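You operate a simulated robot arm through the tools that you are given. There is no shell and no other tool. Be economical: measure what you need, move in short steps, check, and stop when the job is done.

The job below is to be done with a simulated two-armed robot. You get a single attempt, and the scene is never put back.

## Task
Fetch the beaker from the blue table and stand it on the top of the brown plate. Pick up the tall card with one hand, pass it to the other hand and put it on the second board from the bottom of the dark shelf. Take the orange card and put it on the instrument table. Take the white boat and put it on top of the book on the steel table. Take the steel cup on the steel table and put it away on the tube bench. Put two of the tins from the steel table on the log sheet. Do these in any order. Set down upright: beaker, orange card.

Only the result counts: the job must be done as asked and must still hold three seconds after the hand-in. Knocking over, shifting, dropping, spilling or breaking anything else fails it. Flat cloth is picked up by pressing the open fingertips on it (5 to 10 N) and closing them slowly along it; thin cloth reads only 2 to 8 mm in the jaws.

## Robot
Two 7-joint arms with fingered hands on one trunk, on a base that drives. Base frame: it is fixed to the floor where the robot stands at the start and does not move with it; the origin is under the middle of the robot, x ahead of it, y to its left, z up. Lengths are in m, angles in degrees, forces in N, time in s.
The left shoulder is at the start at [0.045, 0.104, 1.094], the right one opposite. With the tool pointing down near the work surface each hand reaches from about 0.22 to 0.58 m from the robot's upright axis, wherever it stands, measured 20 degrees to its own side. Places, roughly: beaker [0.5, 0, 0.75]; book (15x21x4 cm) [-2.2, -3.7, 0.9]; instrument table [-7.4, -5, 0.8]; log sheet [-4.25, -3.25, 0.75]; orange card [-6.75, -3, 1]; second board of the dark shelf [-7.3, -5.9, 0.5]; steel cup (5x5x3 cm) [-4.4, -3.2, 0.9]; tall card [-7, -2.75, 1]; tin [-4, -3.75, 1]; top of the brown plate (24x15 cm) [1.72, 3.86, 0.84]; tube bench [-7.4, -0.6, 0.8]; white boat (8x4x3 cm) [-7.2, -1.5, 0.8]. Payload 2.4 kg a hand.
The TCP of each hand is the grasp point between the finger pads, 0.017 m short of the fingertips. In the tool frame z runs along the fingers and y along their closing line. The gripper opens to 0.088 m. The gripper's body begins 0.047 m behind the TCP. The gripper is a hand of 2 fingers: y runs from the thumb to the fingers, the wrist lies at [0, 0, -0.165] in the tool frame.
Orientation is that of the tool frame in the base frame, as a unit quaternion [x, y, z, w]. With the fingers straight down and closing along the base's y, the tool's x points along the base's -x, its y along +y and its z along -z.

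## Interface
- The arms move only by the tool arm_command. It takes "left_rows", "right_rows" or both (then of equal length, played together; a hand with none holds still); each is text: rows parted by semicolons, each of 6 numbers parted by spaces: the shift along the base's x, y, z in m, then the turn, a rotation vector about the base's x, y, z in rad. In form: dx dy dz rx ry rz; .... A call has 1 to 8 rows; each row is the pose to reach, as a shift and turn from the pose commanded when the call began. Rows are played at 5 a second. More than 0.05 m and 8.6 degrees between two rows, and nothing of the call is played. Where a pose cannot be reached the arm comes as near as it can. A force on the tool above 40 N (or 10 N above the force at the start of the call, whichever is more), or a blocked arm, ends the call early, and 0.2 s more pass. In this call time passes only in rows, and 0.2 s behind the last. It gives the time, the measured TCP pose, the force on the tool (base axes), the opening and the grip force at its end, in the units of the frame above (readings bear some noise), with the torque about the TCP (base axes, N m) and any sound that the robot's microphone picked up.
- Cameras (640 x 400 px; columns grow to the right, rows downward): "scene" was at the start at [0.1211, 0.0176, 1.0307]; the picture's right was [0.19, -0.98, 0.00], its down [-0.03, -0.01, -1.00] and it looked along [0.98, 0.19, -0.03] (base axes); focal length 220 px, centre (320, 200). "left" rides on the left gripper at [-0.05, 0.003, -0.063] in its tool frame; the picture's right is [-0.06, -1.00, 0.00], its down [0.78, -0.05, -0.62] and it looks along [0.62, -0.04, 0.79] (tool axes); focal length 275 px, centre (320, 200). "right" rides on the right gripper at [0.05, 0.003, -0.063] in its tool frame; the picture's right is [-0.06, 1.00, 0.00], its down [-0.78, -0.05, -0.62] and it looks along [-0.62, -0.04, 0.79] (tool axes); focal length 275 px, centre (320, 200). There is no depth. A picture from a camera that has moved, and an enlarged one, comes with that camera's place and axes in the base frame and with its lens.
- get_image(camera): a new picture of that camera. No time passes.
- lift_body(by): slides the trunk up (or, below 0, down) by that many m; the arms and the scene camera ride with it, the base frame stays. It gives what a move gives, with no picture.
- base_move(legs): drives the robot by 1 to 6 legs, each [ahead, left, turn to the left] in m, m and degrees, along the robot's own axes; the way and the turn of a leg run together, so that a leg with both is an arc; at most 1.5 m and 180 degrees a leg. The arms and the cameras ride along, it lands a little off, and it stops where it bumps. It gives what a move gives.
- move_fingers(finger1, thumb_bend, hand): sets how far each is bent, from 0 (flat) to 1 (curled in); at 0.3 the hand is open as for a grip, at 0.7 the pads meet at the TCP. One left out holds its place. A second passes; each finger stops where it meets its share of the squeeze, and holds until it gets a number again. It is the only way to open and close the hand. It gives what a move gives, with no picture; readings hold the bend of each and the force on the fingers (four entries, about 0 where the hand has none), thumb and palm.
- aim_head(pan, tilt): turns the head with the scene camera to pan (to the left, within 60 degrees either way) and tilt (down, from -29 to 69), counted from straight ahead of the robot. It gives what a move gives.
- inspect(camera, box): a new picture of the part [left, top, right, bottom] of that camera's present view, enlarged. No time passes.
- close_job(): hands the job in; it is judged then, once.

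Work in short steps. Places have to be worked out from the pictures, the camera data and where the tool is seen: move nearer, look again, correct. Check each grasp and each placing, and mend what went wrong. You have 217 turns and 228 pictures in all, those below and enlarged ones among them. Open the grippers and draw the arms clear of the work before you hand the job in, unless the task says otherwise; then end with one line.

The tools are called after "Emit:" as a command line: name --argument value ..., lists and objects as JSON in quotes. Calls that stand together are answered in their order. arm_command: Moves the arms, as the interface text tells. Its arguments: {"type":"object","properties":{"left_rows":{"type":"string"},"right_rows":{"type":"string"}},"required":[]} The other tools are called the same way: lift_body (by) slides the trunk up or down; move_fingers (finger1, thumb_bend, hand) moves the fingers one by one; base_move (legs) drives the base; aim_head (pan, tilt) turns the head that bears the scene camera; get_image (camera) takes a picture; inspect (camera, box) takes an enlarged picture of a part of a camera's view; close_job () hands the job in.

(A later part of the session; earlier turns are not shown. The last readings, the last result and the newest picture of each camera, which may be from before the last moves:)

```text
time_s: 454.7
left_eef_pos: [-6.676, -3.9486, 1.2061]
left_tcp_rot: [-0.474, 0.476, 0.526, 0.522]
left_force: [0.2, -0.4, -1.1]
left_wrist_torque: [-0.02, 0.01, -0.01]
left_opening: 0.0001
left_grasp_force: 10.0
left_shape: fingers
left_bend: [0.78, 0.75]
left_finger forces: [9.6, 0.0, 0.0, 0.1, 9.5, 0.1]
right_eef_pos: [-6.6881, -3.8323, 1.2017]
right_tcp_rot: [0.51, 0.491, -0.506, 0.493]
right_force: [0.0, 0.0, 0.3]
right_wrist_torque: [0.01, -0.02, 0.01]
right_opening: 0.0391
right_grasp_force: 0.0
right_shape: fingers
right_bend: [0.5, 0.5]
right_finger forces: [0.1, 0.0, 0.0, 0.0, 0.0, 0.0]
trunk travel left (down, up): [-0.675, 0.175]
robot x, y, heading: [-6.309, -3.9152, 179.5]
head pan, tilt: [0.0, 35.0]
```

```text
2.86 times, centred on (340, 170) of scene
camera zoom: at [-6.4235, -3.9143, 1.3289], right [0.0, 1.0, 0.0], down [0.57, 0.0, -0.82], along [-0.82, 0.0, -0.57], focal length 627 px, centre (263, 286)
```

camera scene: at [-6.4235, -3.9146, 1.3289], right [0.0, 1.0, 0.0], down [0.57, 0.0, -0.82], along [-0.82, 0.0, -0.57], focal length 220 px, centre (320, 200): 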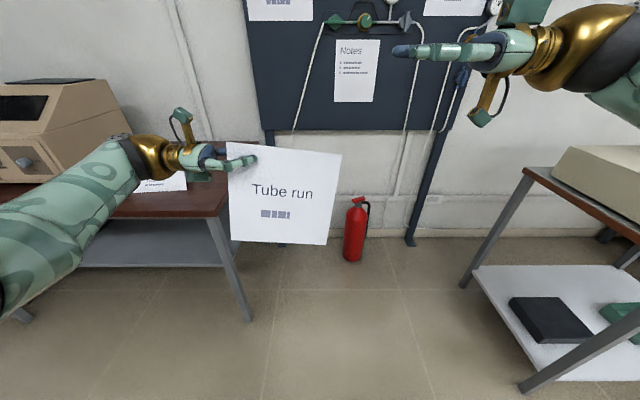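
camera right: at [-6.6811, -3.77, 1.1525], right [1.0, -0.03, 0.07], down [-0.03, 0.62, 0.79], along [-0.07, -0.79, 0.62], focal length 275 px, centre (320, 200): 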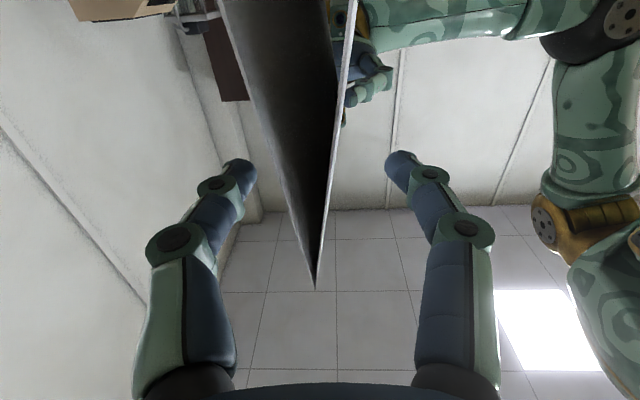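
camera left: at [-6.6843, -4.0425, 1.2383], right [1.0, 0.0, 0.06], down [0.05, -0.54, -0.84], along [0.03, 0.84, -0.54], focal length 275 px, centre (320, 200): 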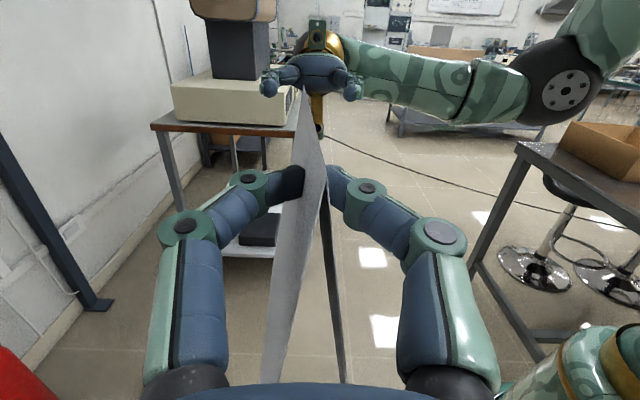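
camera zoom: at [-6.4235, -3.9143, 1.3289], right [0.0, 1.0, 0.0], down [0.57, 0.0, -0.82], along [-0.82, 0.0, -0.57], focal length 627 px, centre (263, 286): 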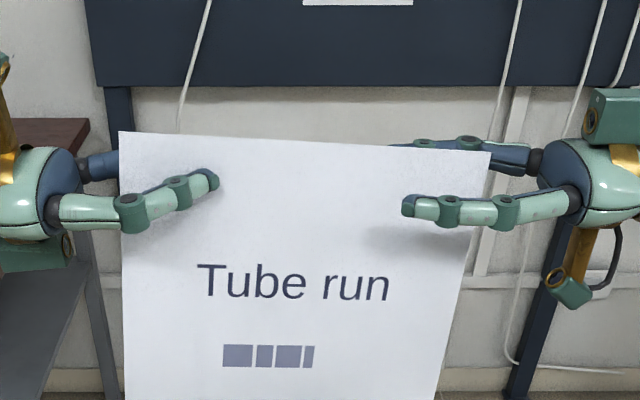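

Straddled, but the ridge is only 7 mm above the finger centre. I'll raise the card 8 mm more, then close the right hand.

Emit:
arm_command --left_rows "0 0 0.004 0 0 0; -0.003 0 0.009 0 0 0"

Emit:
move_fingers --hand "right" --finger1 0.68 --thumb_bend 0.68

Emit:
move_fingers --hand "right" --finger1 0.84 --thumb_bend 0.84

Emit:
get_image --camera "right"

```text
time_s: 455.3
left_eef_pos: [-6.6795, -3.9488, 1.2151]
left_tcp_rot: [-0.474, 0.474, 0.528, 0.521]
left_force: [0.6, -0.2, 0.3]
left_wrist_torque: [-0.01, 0.02, 0.01]
left_opening: 0.0002
left_grasp_force: 9.7
left_shape: fingers
left_bend: [0.78, 0.75]
left_finger forces: [9.4, 0.0, 0.0, 0.0, 9.5, 0.1]
right_eef_pos: [-6.688, -3.8335, 1.2024]
right_tcp_rot: [0.51, 0.491, -0.506, 0.492]
right_force: [0.7, 0.4, -0.1]
right_wrist_torque: [-0.02, 0.02, -0.01]
right_opening: 0.0395
right_grasp_force: 0.0
right_shape: fingers
right_bend: [0.5, 0.5]
right_finger forces: [0.1, 0.1, 0.0, 0.1, 0.0, 0.0]
trunk travel left (down, up): [-0.675, 0.175]
robot x, y, heading: [-6.3126, -3.9131, 179.6]
head pan, tilt: [0.0, 35.0]
```

```text
time_s: 456.3
left_eef_pos: [-6.6796, -3.9492, 1.2152]
left_tcp_rot: [-0.474, 0.475, 0.526, 0.522]
left_force: [0.5, -0.5, -0.7]
left_wrist_torque: [0.02, 0.01, -0.05]
left_opening: 0.0
left_grasp_force: 9.2
left_shape: fingers
left_bend: [0.78, 0.75]
left_finger forces: [9.4, 0.0, 0.0, 0.0, 9.5, 0.0]
right_eef_pos: [-6.6879, -3.8334, 1.201]
right_tcp_rot: [0.51, 0.491, -0.506, 0.492]
right_force: [0.6, -0.2, -0.9]
right_wrist_torque: [0.02, -0.01, -0.02]
right_opening: 0.0026
right_grasp_force: 0.6
right_shape: fingers
right_bend: [0.67, 0.67]
right_finger forces: [0.5, 0.0, 0.0, 0.0, 0.5, 0.0]
trunk travel left (down, up): [-0.675, 0.175]
robot x, y, heading: [-6.3079, -3.9175, 179.8]
head pan, tilt: [0.0, 35.0]
```

```text
time_s: 457.3
left_eef_pos: [-6.6799, -3.95, 1.2155]
left_tcp_rot: [-0.474, 0.475, 0.526, 0.522]
left_force: [0.2, 5.9, -0.4]
left_wrist_torque: [-0.04, -0.01, -0.04]
left_opening: 0.0001
left_grasp_force: 8.4
left_shape: fingers
left_bend: [0.77, 0.74]
left_finger forces: [8.3, 0.0, 0.0, 0.0, 8.4, 0.0]
right_eef_pos: [-6.6879, -3.8328, 1.2007]
right_tcp_rot: [0.51, 0.491, -0.507, 0.492]
right_force: [0.4, -6.5, 0.6]
right_wrist_torque: [-0.01, 0.01, -0.02]
right_opening: 0.0
right_grasp_force: 8.3
right_shape: fingers
right_bend: [0.76, 0.73]
right_finger forces: [8.3, 0.1, 0.0, 0.0, 8.4, 0.0]
trunk travel left (down, up): [-0.675, 0.175]
robot x, y, heading: [-6.3081, -3.9134, 179.8]
head pan, tilt: [0.0, 35.0]
```

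```text
74 pictures are left
camera right: at [-6.6811, -3.7702, 1.1525], right [1.0, -0.03, 0.07], down [-0.03, 0.62, 0.79], along [-0.07, -0.79, 0.62], focal length 275 px, centre (320, 200)
```

right: 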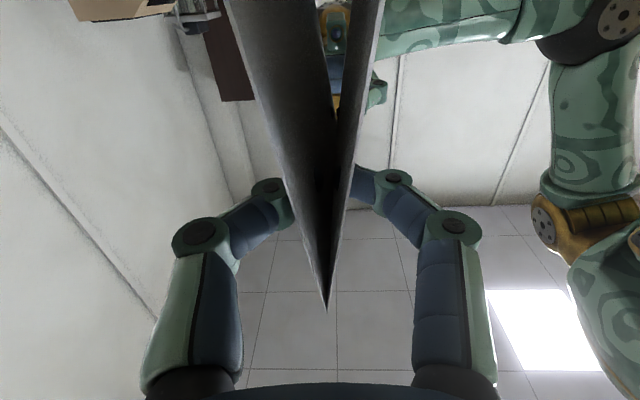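

The right hand grips with 8.3 N and force transfers between the hands. I'll release with the left and withdraw it toward -y.

Emit:
move_fingers --hand "left" --finger1 0.6 --thumb_bend 0.6

Emit:
move_fingers --hand "left" --finger1 0.4 --thumb_bend 0.4

Emit:
arm_command --left_rows "0 -0.03 0 0 0 0; 0 -0.06 0 0 0 0; 0 -0.1 0 0 0 0; 0 -0.14 0 0 0 0"

Emit:
get_image --camera "scene"

Emit:
get_image --camera "left"

```text
time_s: 458.3
left_eef_pos: [-6.6805, -3.95, 1.2156]
left_tcp_rot: [-0.474, 0.476, 0.526, 0.522]
left_force: [-0.4, 1.3, 0.1]
left_wrist_torque: [-0.04, -0.02, 0.01]
left_opening: 0.0167
left_grasp_force: 0.1
left_shape: fingers
left_bend: [0.6, 0.6]
left_finger forces: [0.0, 0.0, 0.1, 0.0, 0.1, 0.1]
right_eef_pos: [-6.6863, -3.8341, 1.2013]
right_tcp_rot: [0.51, 0.491, -0.507, 0.492]
right_force: [-0.7, -0.1, -0.1]
right_wrist_torque: [-0.02, -0.02, 0.01]
right_opening: 0.0001
right_grasp_force: 10.1
right_shape: fingers
right_bend: [0.77, 0.74]
right_finger forces: [10.0, 0.0, 0.0, 0.0, 9.9, 0.0]
trunk travel left (down, up): [-0.675, 0.175]
robot x, y, heading: [-6.3107, -3.9155, 179.8]
head pan, tilt: [0.0, 35.0]
```

```text
time_s: 459.3
left_eef_pos: [-6.6798, -3.9503, 1.2149]
left_tcp_rot: [-0.474, 0.475, 0.527, 0.522]
left_force: [-1.1, 0.3, -0.6]
left_wrist_torque: [0.03, 0.01, 0.01]
left_opening: 0.0615
left_grasp_force: 0.0
left_shape: fingers
left_bend: [0.4, 0.4]
left_finger forces: [0.0, 0.0, 0.0, 0.0, 0.0, 0.0]
right_eef_pos: [-6.6875, -3.8339, 1.2006]
right_tcp_rot: [0.509, 0.491, -0.506, 0.492]
right_force: [0.6, 1.1, 0.8]
right_wrist_torque: [0.02, 0.02, -0.03]
right_opening: 0.0001
right_grasp_force: 9.9
right_shape: fingers
right_bend: [0.77, 0.74]
right_finger forces: [9.9, 0.0, 0.0, 0.0, 9.9, 0.0]
trunk travel left (down, up): [-0.675, 0.175]
robot x, y, heading: [-6.3046, -3.9163, 179.5]
head pan, tilt: [0.0, 35.0]
```

```text
time_s: 460.3
left_eef_pos: [-6.6814, -4.09, 1.2145]
left_tcp_rot: [-0.474, 0.475, 0.527, 0.522]
left_force: [0.0, -0.6, -1.2]
left_wrist_torque: [0.02, 0.03, 0.0]
left_opening: 0.0616
left_grasp_force: 0.1
left_shape: fingers
left_bend: [0.4, 0.4]
left_finger forces: [0.1, 0.0, 0.0, 0.1, 0.1, 0.0]
right_eef_pos: [-6.6873, -3.8341, 1.2011]
right_tcp_rot: [0.51, 0.491, -0.506, 0.492]
right_force: [-0.6, -0.3, -0.3]
right_wrist_torque: [-0.01, -0.01, 0.03]
right_opening: 0.0
right_grasp_force: 10.0
right_shape: fingers
right_bend: [0.77, 0.74]
right_finger forces: [9.8, 0.0, 0.0, 0.0, 10.0, 0.0]
trunk travel left (down, up): [-0.675, 0.175]
robot x, y, heading: [-6.3068, -3.9165, 179.8]
head pan, tilt: [0.0, 35.0]
```

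```text
73 pictures are left
camera scene: at [-6.4236, -3.9148, 1.3289], right [0.0, 1.0, 0.0], down [0.57, 0.0, -0.82], along [-0.82, 0.0, -0.57], focal length 220 px, centre (320, 200)
```

scene: 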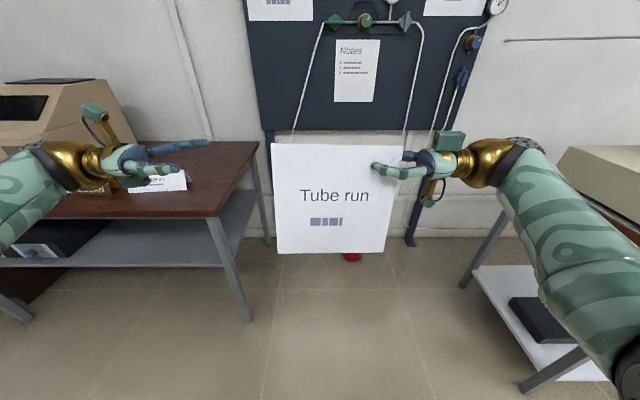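

```text
72 pictures are left
camera left: at [-6.6841, -4.1591, 1.2575], right [1.0, 0.0, 0.06], down [0.05, -0.54, -0.84], along [0.03, 0.84, -0.54], focal length 275 px, centre (320, 200)
```

left: 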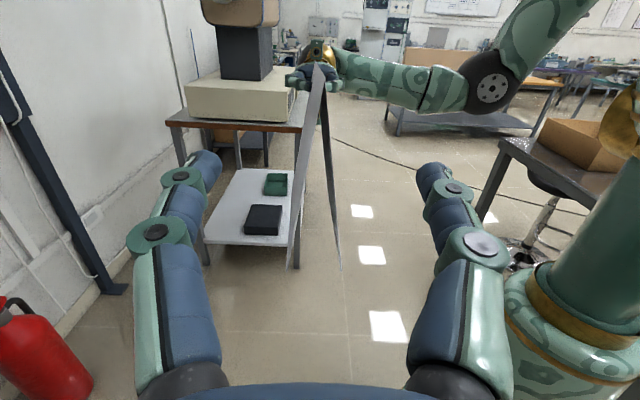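

The hand-over is done and the right hand alone holds the card. I'll strafe south and look at the dark shelf.

Emit:
base_move --legs '[[0, 0.8, 0], [0, 0.65, 0]]'

Emit:
aim_head --pan 25 --tilt 30

Emit:
get_image --camera "scene"

```text
time_s: 467.8
left_eef_pos: [-6.6814, -5.5312, 1.2143]
left_tcp_rot: [-0.479, 0.47, 0.532, 0.516]
left_force: [0.4, 1.2, 0.4]
left_wrist_torque: [-0.04, 0.01, 0.02]
left_opening: 0.0612
left_grasp_force: 0.1
left_shape: fingers
left_bend: [0.4, 0.4]
left_finger forces: [0.0, 0.1, 0.1, 0.1, 0.0, 0.0]
right_eef_pos: [-6.6936, -5.2737, 1.2007]
right_tcp_rot: [0.506, 0.496, -0.5, 0.498]
right_force: [0.2, -0.3, 0.6]
right_wrist_torque: [0.02, 0.0, -0.01]
right_opening: 0.0
right_grasp_force: 10.5
right_shape: fingers
right_bend: [0.77, 0.74]
right_finger forces: [9.8, 0.1, 0.0, 0.0, 9.9, 0.1]
trunk travel left (down, up): [-0.675, 0.175]
robot x, y, heading: [-6.3123, -5.346, -178.6]
head pan, tilt: [0.0, 35.0]
```

```text
time_s: 468.7
left_eef_pos: [-6.6817, -5.5294, 1.2154]
left_tcp_rot: [-0.479, 0.47, 0.532, 0.516]
left_force: [-0.1, -0.6, 0.3]
left_wrist_torque: [0.02, 0.02, 0.0]
left_opening: 0.0612
left_grasp_force: 0.1
left_shape: fingers
left_bend: [0.4, 0.4]
left_finger forces: [0.0, 0.0, 0.0, 0.0, 0.0, 0.1]
right_eef_pos: [-6.6944, -5.2731, 1.2009]
right_tcp_rot: [0.503, 0.498, -0.5, 0.499]
right_force: [-0.8, -0.4, -0.6]
right_wrist_torque: [0.0, -0.02, 0.01]
right_opening: 0.0
right_grasp_force: 9.5
right_shape: fingers
right_bend: [0.77, 0.74]
right_finger forces: [9.9, 0.0, 0.0, 0.0, 10.0, 0.0]
trunk travel left (down, up): [-0.675, 0.175]
robot x, y, heading: [-6.31, -5.3482, -178.8]
head pan, tilt: [25.0, 30.0]
```

```text
71 pictures are left
camera scene: at [-6.4209, -5.3861, 1.3367], right [-0.44, 0.9, 0.0], down [0.45, 0.22, -0.87], along [-0.78, -0.38, -0.5], focal length 220 px, centre (320, 200)
```

scene: 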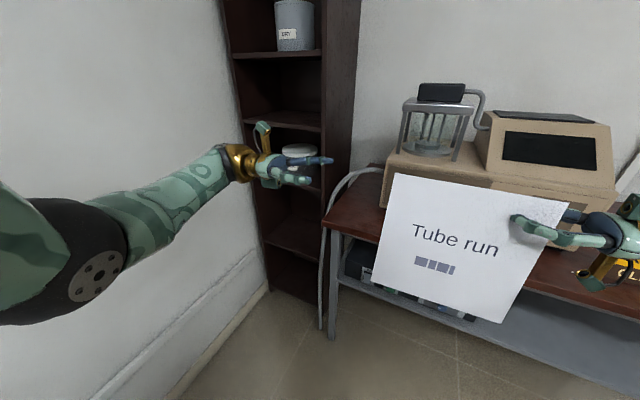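

The shelf front is at x -7.2, y -6.17 to -5.77, with boards at z about 0.10, 0.51 and 0.90. The second board is reached with the hand pointing forward, so I'll turn the right hand, with the card, from pointing left to pointing ahead.

Emit:
arm_command --right_rows "-0.01 0 0 0 0 -0.145; -0.02 0 0 0 0 -0.29; -0.03 0 0 0 0 -0.435; -0.04 0 0 0 0 -0.58; -0.05 0 0 0 0 -0.725; -0.06 0 0 0 0 -0.87; -0.07 0 0 0 0 -1.015; -0.08 0 0 0 0 -1.16"

Emit:
arm_command --right_rows "0 0 0 0 0 -0.14; 0 0 0 0 0 -0.28; 0 0 0 0 0 -0.42"

Emit:
get_image --camera "scene"

```text
time_s: 470.5
left_eef_pos: [-6.6807, -5.5304, 1.2141]
left_tcp_rot: [-0.48, 0.469, 0.533, 0.515]
left_force: [-0.4, 0.1, -0.8]
left_wrist_torque: [0.0, 0.0, -0.01]
left_opening: 0.0612
left_grasp_force: 0.0
left_shape: fingers
left_bend: [0.4, 0.4]
left_finger forces: [0.0, 0.0, 0.0, 0.0, 0.0, 0.0]
right_eef_pos: [-6.7747, -5.2733, 1.2019]
right_tcp_rot: [0.694, 0.138, -0.693, 0.141]
right_force: [0.0, -0.4, -1.1]
right_wrist_torque: [0.02, -0.03, 0.0]
right_opening: 0.0002
right_grasp_force: 9.8
right_shape: fingers
right_bend: [0.77, 0.74]
right_finger forces: [9.6, 0.0, 0.1, 0.1, 9.6, 0.1]
trunk travel left (down, up): [-0.675, 0.175]
robot x, y, heading: [-6.3085, -5.3506, -178.9]
head pan, tilt: [25.0, 30.0]
```

```text
time_s: 471.3
left_eef_pos: [-6.6811, -5.5291, 1.214]
left_tcp_rot: [-0.479, 0.47, 0.532, 0.516]
left_force: [-0.3, 0.1, 0.1]
left_wrist_torque: [0.01, 0.02, 0.0]
left_opening: 0.0612
left_grasp_force: 0.1
left_shape: fingers
left_bend: [0.4, 0.4]
left_finger forces: [0.0, 0.0, 0.1, 0.0, 0.1, 0.0]
right_eef_pos: [-6.7741, -5.2179, 1.1883]
right_tcp_rot: [-0.703, -0.076, 0.703, 0.074]
right_force: [-0.3, 0.1, 0.0]
right_wrist_torque: [-0.03, 0.01, 0.0]
right_opening: 0.0
right_grasp_force: 10.1
right_shape: fingers
right_bend: [0.78, 0.74]
right_finger forces: [9.6, 0.1, 0.1, 0.0, 9.5, 0.1]
trunk travel left (down, up): [-0.675, 0.175]
robot x, y, heading: [-6.3159, -5.3488, -179.1]
head pan, tilt: [25.0, 30.0]
stopped in row 3 (right hand): the arm was blocked; the commanded pose is now the measured one
```

```text
70 pictures are left
camera scene: at [-6.4209, -5.3867, 1.3367], right [-0.44, 0.9, 0.0], down [0.45, 0.22, -0.87], along [-0.78, -0.38, -0.5], focal length 220 px, centre (320, 200)
```

scene: 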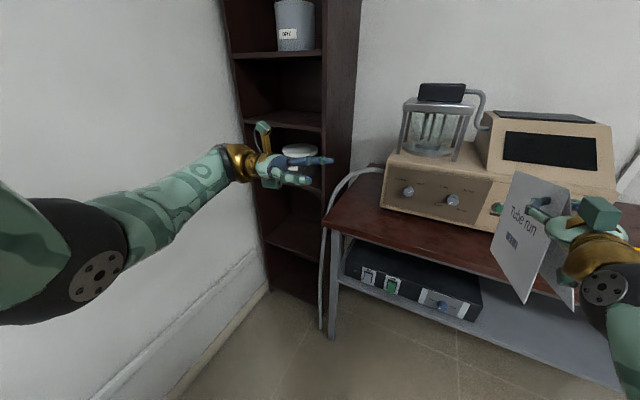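

The right hand now points ahead, rolled about 12°. To leave room for the left elbow near the south wall, I'll fold the left hand back to pointing down and closer in.

Emit:
arm_command --left_rows "0.01 0 0 -0.145 0 0; 0.02 0 0 -0.29 0 0; 0.03 0 0 -0.435 0 0; 0.04 0 0 -0.58 0 0; 0.05 0 0 -0.725 0 0; 0.06 0 0 -0.87 0 0; 0.07 0 0 -1.015 0 0; 0.08 0 0 -1.16 0 0"

Emit:
arm_command --left_rows "0.01 0.01 0 -0.14 0 0; 0.02 0.02 0 -0.28 0 0; 0.03 0.03 0 -0.42 0 0; 0.03 0.03 0 -0.51 0 0" --right_rows "-0.01 -0.03 0.01 0 0 0; -0.02 -0.06 0.01 0 0 0; -0.03 -0.09 0.01 -0.07 0 0; -0.04 -0.11 0.01 -0.14 0 0"

Emit:
get_image --camera "scene"

```text
time_s: 473.1
left_eef_pos: [-6.6003, -5.5298, 1.2139]
left_tcp_rot: [0.685, -0.684, -0.188, -0.167]
left_force: [0.7, -0.3, 0.3]
left_wrist_torque: [-0.03, -0.01, 0.02]
left_opening: 0.0615
left_grasp_force: 0.2
left_shape: fingers
left_bend: [0.4, 0.4]
left_finger forces: [0.1, 0.0, 0.0, 0.1, 0.0, 0.0]
right_eef_pos: [-6.7749, -5.219, 1.1882]
right_tcp_rot: [-0.703, -0.075, 0.703, 0.074]
right_force: [0.5, 0.3, 0.4]
right_wrist_torque: [-0.05, 0.01, 0.01]
right_opening: 0.0
right_grasp_force: 9.1
right_shape: fingers
right_bend: [0.78, 0.74]
right_finger forces: [9.6, 0.0, 0.0, 0.0, 9.5, 0.0]
trunk travel left (down, up): [-0.675, 0.175]
robot x, y, heading: [-6.3145, -5.3492, -178.9]
head pan, tilt: [25.0, 30.0]
```

```text
time_s: 473.8
left_eef_pos: [-6.5803, -5.5098, 1.2151]
left_tcp_rot: [-0.701, 0.705, 0.087, 0.069]
left_force: [0.1, 0.3, 0.4]
left_wrist_torque: [0.0, 0.01, 0.03]
left_opening: 0.0613
left_grasp_force: 0.0
left_shape: fingers
left_bend: [0.4, 0.4]
left_finger forces: [0.0, 0.0, 0.0, 0.1, 0.1, 0.0]
right_eef_pos: [-6.7926, -5.2267, 1.1792]
right_tcp_rot: [0.698, 0.136, -0.689, -0.141]
right_force: [-0.3, -0.4, -0.2]
right_wrist_torque: [0.03, -0.01, -0.03]
right_opening: 0.0
right_grasp_force: 9.3
right_shape: fingers
right_bend: [0.78, 0.74]
right_finger forces: [9.6, 0.0, 0.0, 0.1, 9.4, 0.0]
right hand out of reach, approached as far as the arm can: row 3
trunk travel left (down, up): [-0.675, 0.175]
robot x, y, heading: [-6.31, -5.3471, -179.0]
head pan, tilt: [25.0, 30.0]
stopped in row 3 (right hand): the arm was blocked; the commanded pose is now the measured one
```

```text
69 pictures are left
camera scene: at [-6.4209, -5.3862, 1.3367], right [-0.44, 0.9, 0.0], down [0.45, 0.22, -0.87], along [-0.78, -0.38, -0.5], focal length 220 px, centre (320, 200)
```

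scene: 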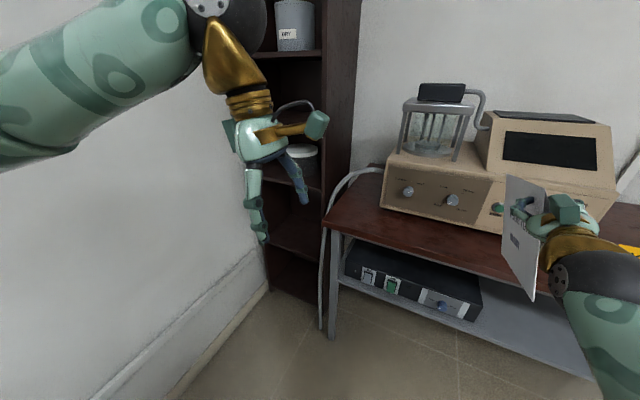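

The right wrist is at a limit when pointing straight ahead on its own side. Pointing inward and crossing over works better, as with the left hand before. I'll turn it to 30° left of ahead, remove the roll, and move it to the left of centre.

Emit:
arm_command --right_rows "0.007 -0.028 0.003 -0.064 -0.017 0.086; 0.014 -0.056 0.006 -0.128 -0.034 0.172; 0.021 -0.085 0.01 -0.192 -0.051 0.258; 0.028 -0.113 0.013 -0.256 -0.069 0.344; 0.034 -0.141 0.016 -0.32 -0.086 0.43; 0.04 -0.17 0.02 -0.385 -0.103 0.517"

Emit:
get_image --camera "scene"

```text
time_s: 475.2
left_eef_pos: [-6.5808, -5.5095, 1.2161]
left_tcp_rot: [-0.701, 0.705, 0.088, 0.069]
left_force: [-0.5, 0.2, -0.9]
left_wrist_torque: [0.01, 0.0, -0.01]
left_opening: 0.0616
left_grasp_force: 0.1
left_shape: fingers
left_bend: [0.4, 0.4]
left_finger forces: [0.0, 0.1, 0.0, 0.0, 0.0, 0.1]
right_eef_pos: [-6.752, -5.3974, 1.1991]
right_tcp_rot: [0.688, 0.183, -0.679, 0.182]
right_force: [-0.2, 0.3, 0.7]
right_wrist_torque: [-0.03, 0.0, -0.02]
right_opening: 0.0
right_grasp_force: 9.1
right_shape: fingers
right_bend: [0.78, 0.74]
right_finger forces: [9.3, 0.1, 0.0, 0.0, 9.4, 0.0]
trunk travel left (down, up): [-0.675, 0.175]
robot x, y, heading: [-6.3138, -5.3503, -178.9]
head pan, tilt: [25.0, 30.0]
```

```text
68 pictures are left
camera scene: at [-6.421, -5.3864, 1.3367], right [-0.44, 0.9, 0.0], down [0.45, 0.22, -0.87], along [-0.78, -0.38, -0.5], focal length 220 px, centre (320, 200)
```

scene: 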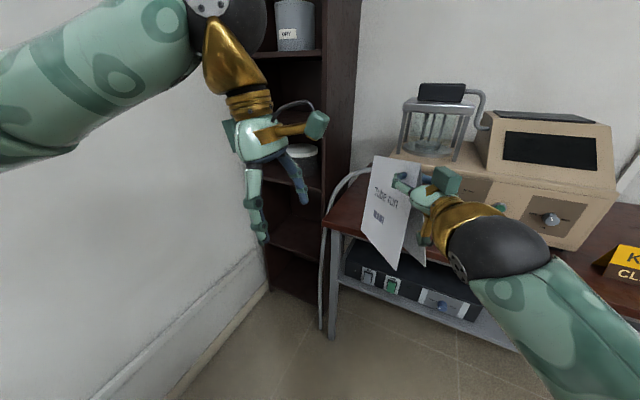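

That pose is free of limits. I'll raise the left hand out of the way, and reach the right hand further ahead and left.

Emit:
arm_command --left_rows "0.005 0 0.04 0 0 0; 0.01 0 0.08 0 0 0; 0.015 0 0.12 0 0 0; 0.02 0 0.16 0 0 0" --right_rows "-0.01 -0.02 0 0 0 0; -0.025 -0.045 0 0 0 0; -0.04 -0.07 0 0 0 0; -0.06 -0.1 0 0 0 0"

```text
time_s: 476.4
left_eef_pos: [-6.5614, -5.5085, 1.3745]
left_tcp_rot: [-0.7, 0.705, 0.088, 0.069]
left_force: [-0.6, -0.3, 0.1]
left_wrist_torque: [-0.01, 0.04, 0.03]
left_opening: 0.0616
left_grasp_force: 0.1
left_shape: fingers
left_bend: [0.4, 0.4]
left_finger forces: [0.1, 0.0, 0.0, 0.0, 0.0, 0.0]
right_eef_pos: [-6.8226, -5.4677, 1.183]
right_tcp_rot: [0.694, 0.196, -0.677, 0.149]
right_force: [0.9, 0.5, 0.2]
right_wrist_torque: [0.0, 0.02, 0.0]
right_opening: 0.0001
right_grasp_force: 8.9
right_shape: fingers
right_bend: [0.78, 0.74]
right_finger forces: [9.3, 0.0, 0.0, 0.1, 9.2, 0.0]
trunk travel left (down, up): [-0.675, 0.175]
robot x, y, heading: [-6.3116, -5.3447, -179.1]
head pan, tilt: [25.0, 30.0]
stopped in row 4 (right hand): the arm was blocked; the commanded pose is now the measured one
```

The right hand is now 0.51 ahead and 0.12 left, pointing 28° left of ahead. I'll lower the trunk 0.5 and move in front of the shelf for a look.

Emit:
lift_body --by -0.4

Emit:
lift_body --by -0.1

Emit:
base_move --legs '[[0.0, 0.44, -1.0]]'

Emit:
aim_head --pan 10 --tilt 12

Emit:
get_image --camera "scene"

Emit:
get_image --camera "left"

```text
time_s: 480.2
left_eef_pos: [-6.5605, -5.5095, 0.9751]
left_tcp_rot: [-0.701, 0.705, 0.087, 0.069]
left_force: [-0.2, 0.3, -0.3]
left_wrist_torque: [-0.01, -0.02, 0.0]
left_opening: 0.0616
left_grasp_force: 0.1
left_shape: fingers
left_bend: [0.4, 0.4]
left_finger forces: [0.0, 0.1, 0.1, 0.0, 0.1, 0.0]
right_eef_pos: [-6.8217, -5.4694, 0.7826]
right_tcp_rot: [0.694, 0.195, -0.676, 0.15]
right_force: [-0.2, -0.1, -0.4]
right_wrist_torque: [0.04, 0.01, 0.01]
right_opening: 0.0
right_grasp_force: 9.1
right_shape: fingers
right_bend: [0.78, 0.74]
right_finger forces: [9.3, 0.0, 0.0, 0.1, 9.3, 0.0]
trunk travel left (down, up): [-0.275, 0.575]
robot x, y, heading: [-6.3157, -5.3451, -178.9]
head pan, tilt: [25.0, 30.0]
```

```text
time_s: 481.5
left_eef_pos: [-6.5713, -5.509, 0.8626]
left_tcp_rot: [0.703, -0.702, -0.066, -0.092]
left_force: [-1.1, -0.7, 0.7]
left_wrist_torque: [0.01, 0.01, 0.02]
left_opening: 0.0616
left_grasp_force: 0.1
left_shape: fingers
left_bend: [0.4, 0.4]
left_finger forces: [0.1, 0.0, 0.0, 0.0, 0.0, 0.1]
right_eef_pos: [-6.8203, -5.4696, 0.6836]
right_tcp_rot: [0.694, 0.195, -0.676, 0.151]
right_force: [0.8, 0.7, -0.8]
right_wrist_torque: [0.01, 0.01, -0.01]
right_opening: 0.0001
right_grasp_force: 9.0
right_shape: fingers
right_bend: [0.78, 0.74]
right_finger forces: [9.2, 0.0, 0.1, 0.0, 9.2, 0.0]
trunk travel left (down, up): [-0.175, 0.675]
robot x, y, heading: [-6.311, -5.3472, -179.1]
head pan, tilt: [25.0, 30.0]
```

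```text
time_s: 482.2
left_eef_pos: [-6.5714, -5.5088, 0.862]
left_tcp_rot: [0.703, -0.702, -0.065, -0.091]
left_force: [-0.8, 0.2, 0.3]
left_wrist_torque: [-0.05, 0.0, 0.0]
left_opening: 0.0618
left_grasp_force: 0.1
left_shape: fingers
left_bend: [0.4, 0.4]
left_finger forces: [0.0, 0.0, 0.1, 0.1, 0.0, 0.0]
right_eef_pos: [-6.8202, -5.4692, 0.6849]
right_tcp_rot: [0.694, 0.195, -0.676, 0.151]
right_force: [-0.4, 0.4, -0.4]
right_wrist_torque: [0.01, 0.0, 0.0]
right_opening: 0.0
right_grasp_force: 8.8
right_shape: fingers
right_bend: [0.78, 0.74]
right_finger forces: [9.3, 0.0, 0.1, 0.0, 9.1, 0.0]
trunk travel left (down, up): [-0.175, 0.675]
robot x, y, heading: [-6.3134, -5.3468, -178.8]
head pan, tilt: [25.0, 30.0]
stopped in leg 1: the robot was blocked; the commanded pose is now the measured one
```

```text
time_s: 483.1
left_eef_pos: [-6.5711, -5.5103, 0.8626]
left_tcp_rot: [0.703, -0.702, -0.065, -0.092]
left_force: [0.1, -0.6, 0.2]
left_wrist_torque: [0.0, 0.0, 0.01]
left_opening: 0.0615
left_grasp_force: 0.1
left_shape: fingers
left_bend: [0.4, 0.4]
left_finger forces: [0.0, 0.1, 0.0, 0.0, 0.0, 0.0]
right_eef_pos: [-6.8218, -5.47, 0.684]
right_tcp_rot: [0.694, 0.196, -0.676, 0.151]
right_force: [0.0, 0.1, -0.6]
right_wrist_torque: [-0.02, 0.02, -0.01]
right_opening: 0.0
right_grasp_force: 9.6
right_shape: fingers
right_bend: [0.78, 0.74]
right_finger forces: [9.3, 0.0, 0.0, 0.0, 9.2, 0.0]
trunk travel left (down, up): [-0.175, 0.675]
robot x, y, heading: [-6.3108, -5.3471, -179.0]
head pan, tilt: [10.0, 12.0]
```

```text
67 pictures are left
camera scene: at [-6.4434, -5.3648, 0.8645], right [-0.19, 0.98, 0.0], down [0.2, 0.04, -0.98], along [-0.96, -0.19, -0.21], focal length 220 px, centre (320, 200)
```

scene: 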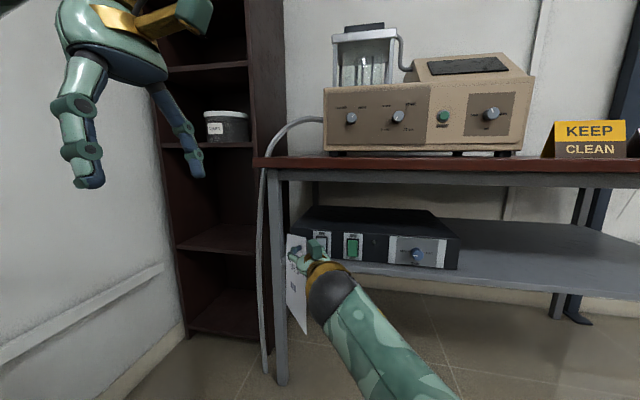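

```text
66 pictures are left
camera left: at [-6.578, -5.4748, 0.9343], right [1.0, 0.06, 0.05], down [0.03, -0.9, 0.43], along [0.07, -0.43, -0.9], focal length 275 px, centre (320, 200)
```

left: 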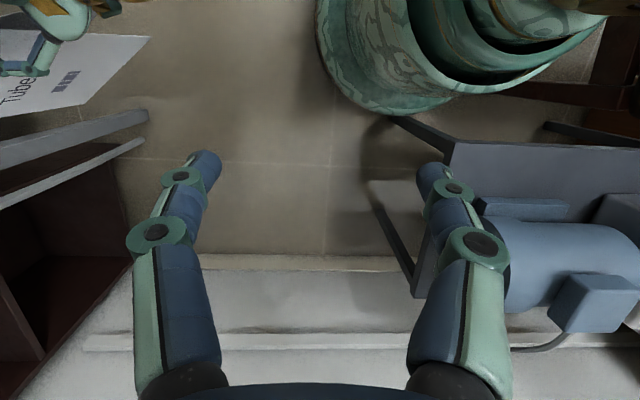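

A pump stand (west edge x about -6.3, y below -5.6) blocks the strafe. I'll raise again above the instrument table, retract the card a little, go forward past the stand, then strafe and lower in front of the shelf.

Emit:
lift_body --by 0.4

Emit:
arm_command --right_rows "0.03 0.01 0 0 0 0; 0.06 0.01 0 0 0 0"

Emit:
base_move --legs '[[0.27, -0.02, 0], [0, 0.46, 0]]'

Emit:
aim_head --pan 15 --tilt 45

Emit:
get_image --camera "scene"

```text
time_s: 486.9
left_eef_pos: [-6.5713, -5.5085, 1.2617]
left_tcp_rot: [0.703, -0.703, -0.064, -0.091]
left_force: [-0.1, -0.8, -0.1]
left_wrist_torque: [0.01, 0.0, 0.0]
left_opening: 0.0616
left_grasp_force: 0.1
left_shape: fingers
left_bend: [0.4, 0.4]
left_finger forces: [0.0, 0.0, 0.0, 0.0, 0.0, 0.0]
right_eef_pos: [-6.8217, -5.47, 1.0826]
right_tcp_rot: [0.694, 0.195, -0.676, 0.15]
right_force: [-0.2, -0.6, 0.3]
right_wrist_torque: [0.03, 0.05, 0.0]
right_opening: 0.0001
right_grasp_force: 9.5
right_shape: fingers
right_bend: [0.78, 0.74]
right_finger forces: [9.2, 0.1, 0.1, 0.0, 9.2, 0.0]
trunk travel left (down, up): [-0.575, 0.275]
robot x, y, heading: [-6.3131, -5.3429, -178.8]
head pan, tilt: [10.0, 12.0]
```

```text
time_s: 487.5
left_eef_pos: [-6.5715, -5.5087, 1.2622]
left_tcp_rot: [0.703, -0.703, -0.065, -0.091]
left_force: [-0.1, -0.6, 0.4]
left_wrist_torque: [0.01, -0.02, 0.01]
left_opening: 0.0616
left_grasp_force: 0.2
left_shape: fingers
left_bend: [0.4, 0.4]
left_finger forces: [0.0, 0.0, 0.0, 0.0, 0.1, 0.1]
right_eef_pos: [-6.7602, -5.4607, 1.0841]
right_tcp_rot: [0.694, 0.196, -0.676, 0.15]
right_force: [-0.5, 0.2, 0.3]
right_wrist_torque: [-0.02, -0.01, -0.01]
right_opening: 0.0
right_grasp_force: 8.7
right_shape: fingers
right_bend: [0.78, 0.74]
right_finger forces: [9.2, 0.1, 0.0, 0.1, 9.1, 0.1]
trunk travel left (down, up): [-0.575, 0.275]
robot x, y, heading: [-6.3079, -5.3451, -178.7]
head pan, tilt: [10.0, 12.0]
```

```text
time_s: 491.6
left_eef_pos: [-6.849, -5.9009, 1.266]
left_tcp_rot: [-0.683, 0.722, 0.062, 0.093]
left_force: [-0.9, -0.4, -0.5]
left_wrist_torque: [-0.02, 0.0, -0.02]
left_opening: 0.0614
left_grasp_force: 0.1
left_shape: fingers
left_bend: [0.4, 0.4]
left_finger forces: [0.1, 0.0, 0.0, 0.1, 0.0, 0.1]
right_eef_pos: [-7.0382, -5.8318, 1.0786]
right_tcp_rot: [0.699, 0.19, -0.679, 0.117]
right_force: [1.1, -0.3, -0.6]
right_wrist_torque: [-0.02, 0.0, 0.0]
right_opening: 0.0
right_grasp_force: 9.8
right_shape: fingers
right_bend: [0.78, 0.74]
right_finger forces: [9.0, 0.0, 0.0, 0.1, 9.1, 0.0]
trunk travel left (down, up): [-0.575, 0.275]
robot x, y, heading: [-6.5868, -5.7593, 178.3]
head pan, tilt: [10.0, 12.0]
stopped in leg 2: the robot was blocked; the commanded pose is now the measured one
```

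```text
time_s: 492.6
left_eef_pos: [-6.852, -5.9009, 1.2649]
left_tcp_rot: [-0.681, 0.724, 0.061, 0.092]
left_force: [-0.1, 0.1, 0.9]
left_wrist_torque: [0.02, -0.01, -0.02]
left_opening: 0.0613
left_grasp_force: 0.1
left_shape: fingers
left_bend: [0.4, 0.4]
left_finger forces: [0.0, 0.0, 0.1, 0.1, 0.0, 0.0]
right_eef_pos: [-7.0405, -5.829, 1.0765]
right_tcp_rot: [0.701, 0.19, -0.678, 0.114]
right_force: [0.2, -0.6, -0.2]
right_wrist_torque: [0.02, 0.02, 0.01]
right_opening: 0.0
right_grasp_force: 9.6
right_shape: fingers
right_bend: [0.78, 0.74]
right_finger forces: [9.2, 0.0, 0.1, 0.0, 9.2, 0.0]
trunk travel left (down, up): [-0.575, 0.275]
robot x, y, heading: [-6.5888, -5.7602, 178.1]
head pan, tilt: [15.0, 45.0]
```

```text
65 pictures are left
camera scene: at [-6.6899, -5.7468, 1.2158], right [-0.23, 0.97, -0.03], down [0.69, 0.14, -0.71], along [-0.69, -0.18, -0.7], focal length 220 px, centre (320, 200)
```

scene: 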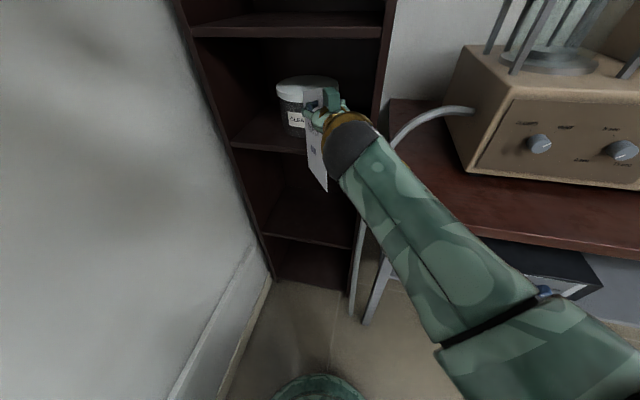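

The third board's edge is at about z 0.89, and the second, empty one at about 0.45–0.5. The card is still 3 cm in front of the shelf, so I'll lower the trunk 0.4 here and look.

Emit:
base_move --legs '[[0.0, -0.015, 1.5]]'

Emit:
lift_body --by -0.38

Emit:
aim_head --pan 20 --tilt 20

Emit:
get_image --camera "scene"

Emit:
get_image --camera "right"

```text
time_s: 493.4
left_eef_pos: [-6.8461, -5.8984, 1.2635]
left_tcp_rot: [-0.69, 0.715, 0.064, 0.093]
left_force: [-0.1, 0.3, 0.1]
left_wrist_torque: [0.01, -0.01, 0.01]
left_opening: 0.0614
left_grasp_force: 0.1
left_shape: fingers
left_bend: [0.4, 0.4]
left_finger forces: [0.1, 0.0, 0.1, 0.0, 0.1, 0.1]
right_eef_pos: [-7.0372, -5.8449, 1.0892]
right_tcp_rot: [0.693, 0.187, -0.682, 0.138]
right_force: [0.2, 0.6, -0.1]
right_wrist_torque: [0.0, -0.01, 0.0]
right_opening: 0.0
right_grasp_force: 9.3
right_shape: fingers
right_bend: [0.78, 0.74]
right_finger forces: [9.2, 0.1, 0.1, 0.0, 9.2, 0.0]
trunk travel left (down, up): [-0.575, 0.275]
robot x, y, heading: [-6.5883, -5.7453, 179.5]
head pan, tilt: [15.0, 45.0]
```

```text
time_s: 497.0
left_eef_pos: [-6.8872, -5.881, 0.8831]
left_tcp_rot: [-0.661, 0.742, 0.059, 0.097]
left_force: [-0.2, -0.6, -0.3]
left_wrist_torque: [-0.05, 0.0, 0.0]
left_opening: 0.0617
left_grasp_force: 0.1
left_shape: fingers
left_bend: [0.4, 0.4]
left_finger forces: [0.0, 0.0, 0.0, 0.1, 0.0, 0.1]
right_eef_pos: [-7.0726, -5.813, 0.7072]
right_tcp_rot: [0.701, 0.16, -0.687, 0.11]
right_force: [0.0, 0.2, 0.2]
right_wrist_torque: [0.04, 0.04, 0.02]
right_opening: 0.0
right_grasp_force: 8.7
right_shape: fingers
right_bend: [0.78, 0.74]
right_finger forces: [9.1, 0.0, 0.0, 0.1, 9.1, 0.1]
trunk travel left (down, up): [-0.195, 0.655]
robot x, y, heading: [-6.6125, -5.7467, 175.0]
head pan, tilt: [15.0, 45.0]
```

```text
time_s: 497.9
left_eef_pos: [-6.8874, -5.8806, 0.8826]
left_tcp_rot: [-0.66, 0.743, 0.059, 0.097]
left_force: [1.1, 0.6, -0.6]
left_wrist_torque: [0.01, 0.03, 0.01]
left_opening: 0.0614
left_grasp_force: 0.0
left_shape: fingers
left_bend: [0.4, 0.4]
left_finger forces: [0.0, 0.0, 0.0, 0.0, 0.0, 0.1]
right_eef_pos: [-7.0729, -5.8133, 0.7076]
right_tcp_rot: [0.701, 0.159, -0.686, 0.112]
right_force: [0.1, -0.4, -0.9]
right_wrist_torque: [-0.03, 0.02, 0.0]
right_opening: 0.0001
right_grasp_force: 9.2
right_shape: fingers
right_bend: [0.78, 0.74]
right_finger forces: [9.1, 0.1, 0.0, 0.0, 9.1, 0.1]
trunk travel left (down, up): [-0.195, 0.655]
robot x, y, heading: [-6.6147, -5.7436, 174.9]
head pan, tilt: [20.0, 20.0]
```

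```text
64 pictures are left
camera scene: at [-6.7402, -5.7564, 0.8716], right [-0.26, 0.97, -0.01], down [0.33, 0.08, -0.94], along [-0.91, -0.25, -0.34], focal length 220 px, centre (320, 200)
```

scene: 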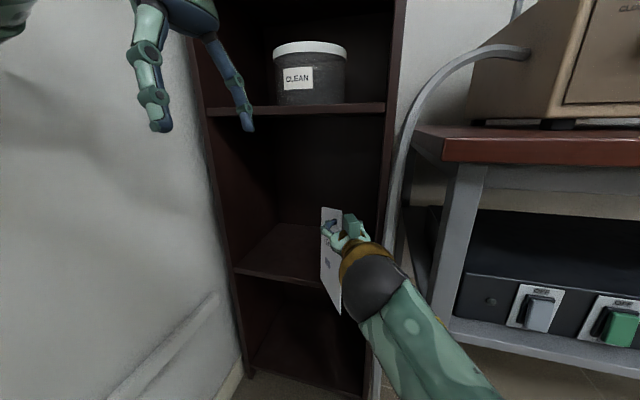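

```text
63 pictures are left
camera right: at [-7.0122, -5.7885, 0.66], right [0.38, -0.93, 0.0], down [0.55, 0.22, 0.81], along [-0.75, -0.3, 0.59], focal length 275 px, centre (320, 200)
```

right: 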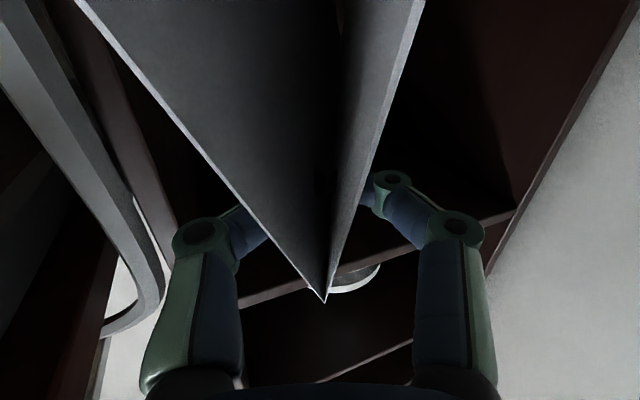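

Lowering nudged the base slightly, as the left elbow touches something behind, probably the pump. I'll move forward 0.09 m, off it and toward the shelf. The second board's edge now measures z 0.475.

Emit:
base_move --legs '[[0.09, 0.0, 0]]'

Emit:
get_image --camera "scene"

Emit:
get_image --camera "left"

```text
time_s: 498.7
left_eef_pos: [-6.8907, -5.8813, 0.8837]
left_tcp_rot: [-0.664, 0.739, 0.061, 0.097]
left_force: [0.2, -0.5, 0.3]
left_wrist_torque: [0.01, 0.01, 0.02]
left_opening: 0.0616
left_grasp_force: 0.0
left_shape: fingers
left_bend: [0.4, 0.4]
left_finger forces: [0.1, 0.0, 0.0, 0.0, 0.1, 0.0]
right_eef_pos: [-7.0771, -5.8161, 0.7097]
right_tcp_rot: [0.7, 0.164, -0.686, 0.114]
right_force: [0.1, -0.8, 0.1]
right_wrist_torque: [-0.01, 0.01, 0.01]
right_opening: 0.0002
right_grasp_force: 8.7
right_shape: fingers
right_bend: [0.78, 0.74]
right_finger forces: [9.0, 0.0, 0.0, 0.1, 9.2, 0.0]
trunk travel left (down, up): [-0.195, 0.655]
robot x, y, heading: [-6.6211, -5.7456, 175.4]
head pan, tilt: [20.0, 20.0]
stopped in leg 1: the robot was blocked; the commanded pose is now the measured one
```

```text
62 pictures are left
camera scene: at [-6.7452, -5.7556, 0.8724], right [-0.27, 0.96, -0.01], down [0.33, 0.08, -0.94], along [-0.91, -0.26, -0.34], focal length 220 px, centre (320, 200)
```

scene: 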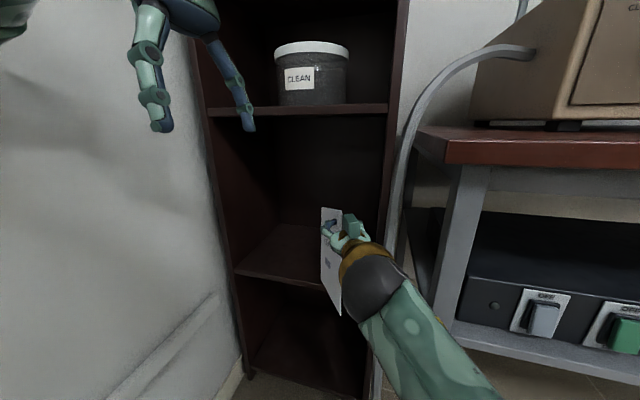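

```text
61 pictures are left
camera left: at [-6.8942, -5.847, 0.9552], right [1.0, -0.05, 0.05], down [-0.07, -0.9, 0.43], along [0.03, -0.43, -0.9], focal length 275 px, centre (320, 200)
```

left: 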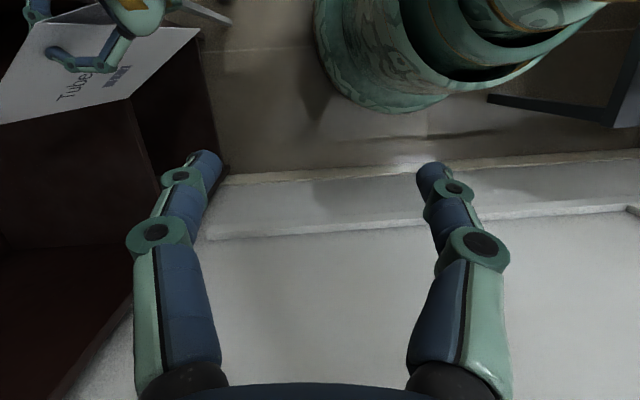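

Forward is blocked, most likely by the right elbow at the instrument table. I'll back off 3 cm and extend the arm instead, which straightens and narrows it.

Emit:
base_move --legs '[[-0.03, 0, 0]]'

Emit:
arm_command --right_rows "-0.02 -0.015 0 0 0 0; -0.04 -0.03 0 0 0 0; -0.06 -0.045 0 0 0 0; -0.08 -0.06 0 0 0 0"

Emit:
get_image --camera "scene"

```text
time_s: 499.5
left_eef_pos: [-6.8747, -5.8804, 0.8785]
left_tcp_rot: [-0.655, 0.746, 0.058, 0.104]
left_force: [0.5, -0.4, -0.4]
left_wrist_torque: [0.02, 0.02, -0.03]
left_opening: 0.0614
left_grasp_force: 0.2
left_shape: fingers
left_bend: [0.4, 0.4]
left_finger forces: [0.0, 0.1, 0.1, 0.0, 0.0, 0.0]
right_eef_pos: [-7.0568, -5.8112, 0.7024]
right_tcp_rot: [0.705, 0.157, -0.684, 0.107]
right_force: [0.0, 0.2, -0.6]
right_wrist_torque: [0.01, -0.01, -0.02]
right_opening: 0.0003
right_grasp_force: 8.8
right_shape: fingers
right_bend: [0.78, 0.74]
right_finger forces: [9.0, 0.0, 0.0, 0.0, 9.0, 0.0]
trunk travel left (down, up): [-0.195, 0.655]
robot x, y, heading: [-6.5946, -5.7487, 174.4]
head pan, tilt: [20.0, 20.0]
```

```text
time_s: 500.5
left_eef_pos: [-6.8719, -5.8794, 0.8801]
left_tcp_rot: [-0.652, 0.748, 0.058, 0.104]
left_force: [-0.3, -0.1, -0.2]
left_wrist_torque: [0.02, -0.03, -0.01]
left_opening: 0.0614
left_grasp_force: 0.1
left_shape: fingers
left_bend: [0.4, 0.4]
left_finger forces: [0.0, 0.0, 0.1, 0.1, 0.0, 0.0]
right_eef_pos: [-7.139, -5.8573, 0.6957]
right_tcp_rot: [0.707, 0.162, -0.683, 0.09]
right_force: [0.1, -0.9, 0.4]
right_wrist_torque: [0.02, 0.0, 0.01]
right_opening: 0.0004
right_grasp_force: 9.3
right_shape: fingers
right_bend: [0.78, 0.74]
right_finger forces: [9.0, 0.0, 0.0, 0.0, 8.9, 0.0]
trunk travel left (down, up): [-0.195, 0.655]
robot x, y, heading: [-6.5915, -5.7536, 174.2]
head pan, tilt: [20.0, 20.0]
```

```text
60 pictures are left
camera scene: at [-6.7231, -5.758, 0.8709], right [-0.25, 0.97, -0.01], down [0.33, 0.08, -0.94], along [-0.91, -0.24, -0.34], focal length 220 px, centre (320, 200)
```

scene: 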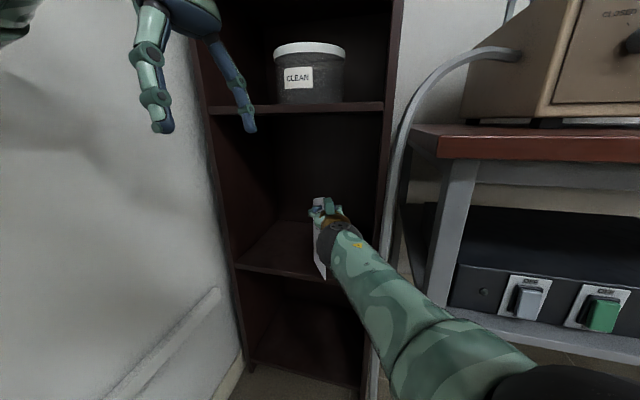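

Extension works. I'll reach on, to about (-7.215, -5.90).

Emit:
arm_command --right_rows "-0.02 -0.012 0 0 0 0; -0.04 -0.024 0 0 0 0; -0.06 -0.036 0 0 0 0; -0.078 -0.046 0 0 0 0"

Emit:
get_image --camera "scene"

Emit:
get_image --camera "right"

```text
time_s: 501.5
left_eef_pos: [-6.8717, -5.8795, 0.8801]
left_tcp_rot: [-0.653, 0.748, 0.059, 0.104]
left_force: [-0.4, 0.3, -0.3]
left_wrist_torque: [0.05, 0.0, 0.02]
left_opening: 0.0616
left_grasp_force: 0.1
left_shape: fingers
left_bend: [0.4, 0.4]
left_finger forces: [0.1, 0.1, 0.0, 0.1, 0.0, 0.1]
right_eef_pos: [-7.165, -5.8873, 0.7045]
right_tcp_rot: [0.704, 0.156, -0.685, 0.106]
right_force: [0.5, 0.1, -0.7]
right_wrist_torque: [0.0, -0.01, 0.04]
right_opening: 0.0
right_grasp_force: 9.0
right_shape: fingers
right_bend: [0.78, 0.74]
right_finger forces: [9.2, 0.0, 0.0, 0.1, 8.9, 0.0]
right hand out of reach, approached as far as the arm can: row 2, 3, 4
trunk travel left (down, up): [-0.195, 0.655]
robot x, y, heading: [-6.5945, -5.749, 174.2]
head pan, tilt: [20.0, 20.0]
```

```text
59 pictures are left
camera scene: at [-6.7228, -5.758, 0.8711], right [-0.25, 0.97, -0.01], down [0.33, 0.08, -0.94], along [-0.91, -0.23, -0.34], focal length 220 px, centre (320, 200)
```

scene: 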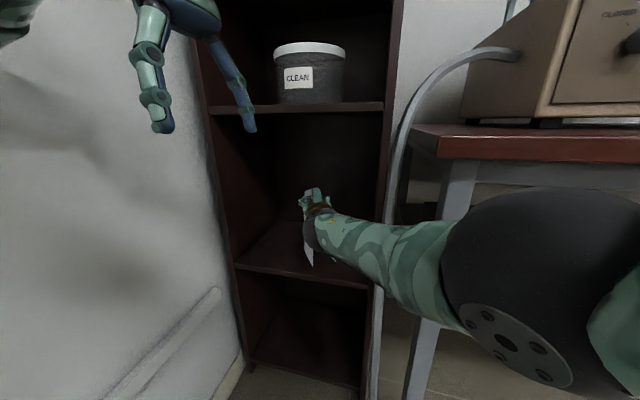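

```text
58 pictures are left
camera right: at [-7.1044, -5.8634, 0.6583], right [0.36, -0.93, 0.0], down [0.55, 0.21, 0.81], along [-0.75, -0.3, 0.59], focal length 275 px, centre (320, 200)
```

right: 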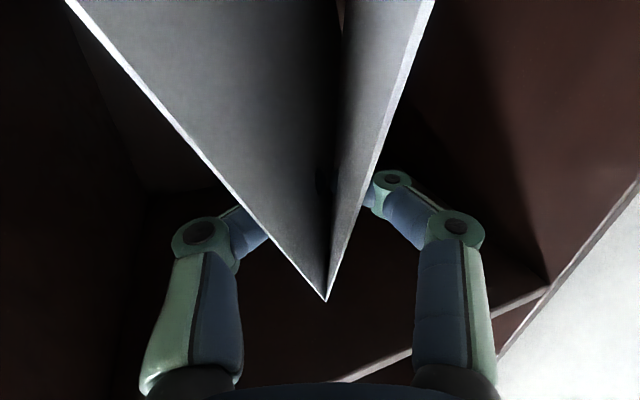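

The arm is at full reach here, with the card's centre only about 2 cm past the board edge. The elbow has swung in and up, so I'll try the base forward another 5 cm.

Emit:
base_move --legs '[[0.05, 0.0, 2]]'

Emit:
get_image --camera "scene"

```text
time_s: 502.3
left_eef_pos: [-6.8756, -5.8794, 0.8813]
left_tcp_rot: [-0.655, 0.746, 0.062, 0.103]
left_force: [-0.9, 0.2, -0.3]
left_wrist_torque: [-0.02, 0.01, -0.02]
left_opening: 0.0616
left_grasp_force: 0.0
left_shape: fingers
left_bend: [0.4, 0.4]
left_finger forces: [0.0, 0.0, 0.0, 0.0, 0.1, 0.1]
right_eef_pos: [-7.1725, -5.8898, 0.706]
right_tcp_rot: [0.702, 0.161, -0.685, 0.108]
right_force: [0.4, -0.5, -0.8]
right_wrist_torque: [-0.02, 0.0, 0.01]
right_opening: 0.0
right_grasp_force: 8.9
right_shape: fingers
right_bend: [0.78, 0.74]
right_finger forces: [9.1, 0.0, 0.0, 0.1, 9.0, 0.0]
trunk travel left (down, up): [-0.195, 0.655]
robot x, y, heading: [-6.6007, -5.7429, 174.7]
head pan, tilt: [20.0, 20.0]
stopped in leg 1: the robot was blocked; the commanded pose is now the measured one
```

```text
57 pictures are left
camera scene: at [-6.7282, -5.7573, 0.872], right [-0.25, 0.97, -0.01], down [0.33, 0.08, -0.94], along [-0.91, -0.24, -0.34], focal length 220 px, centre (320, 200)
```

scene: 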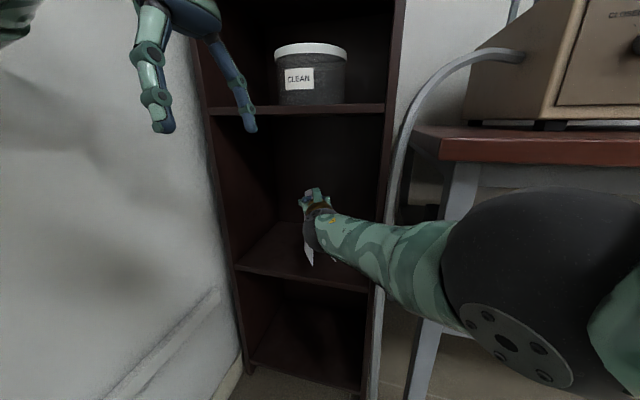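

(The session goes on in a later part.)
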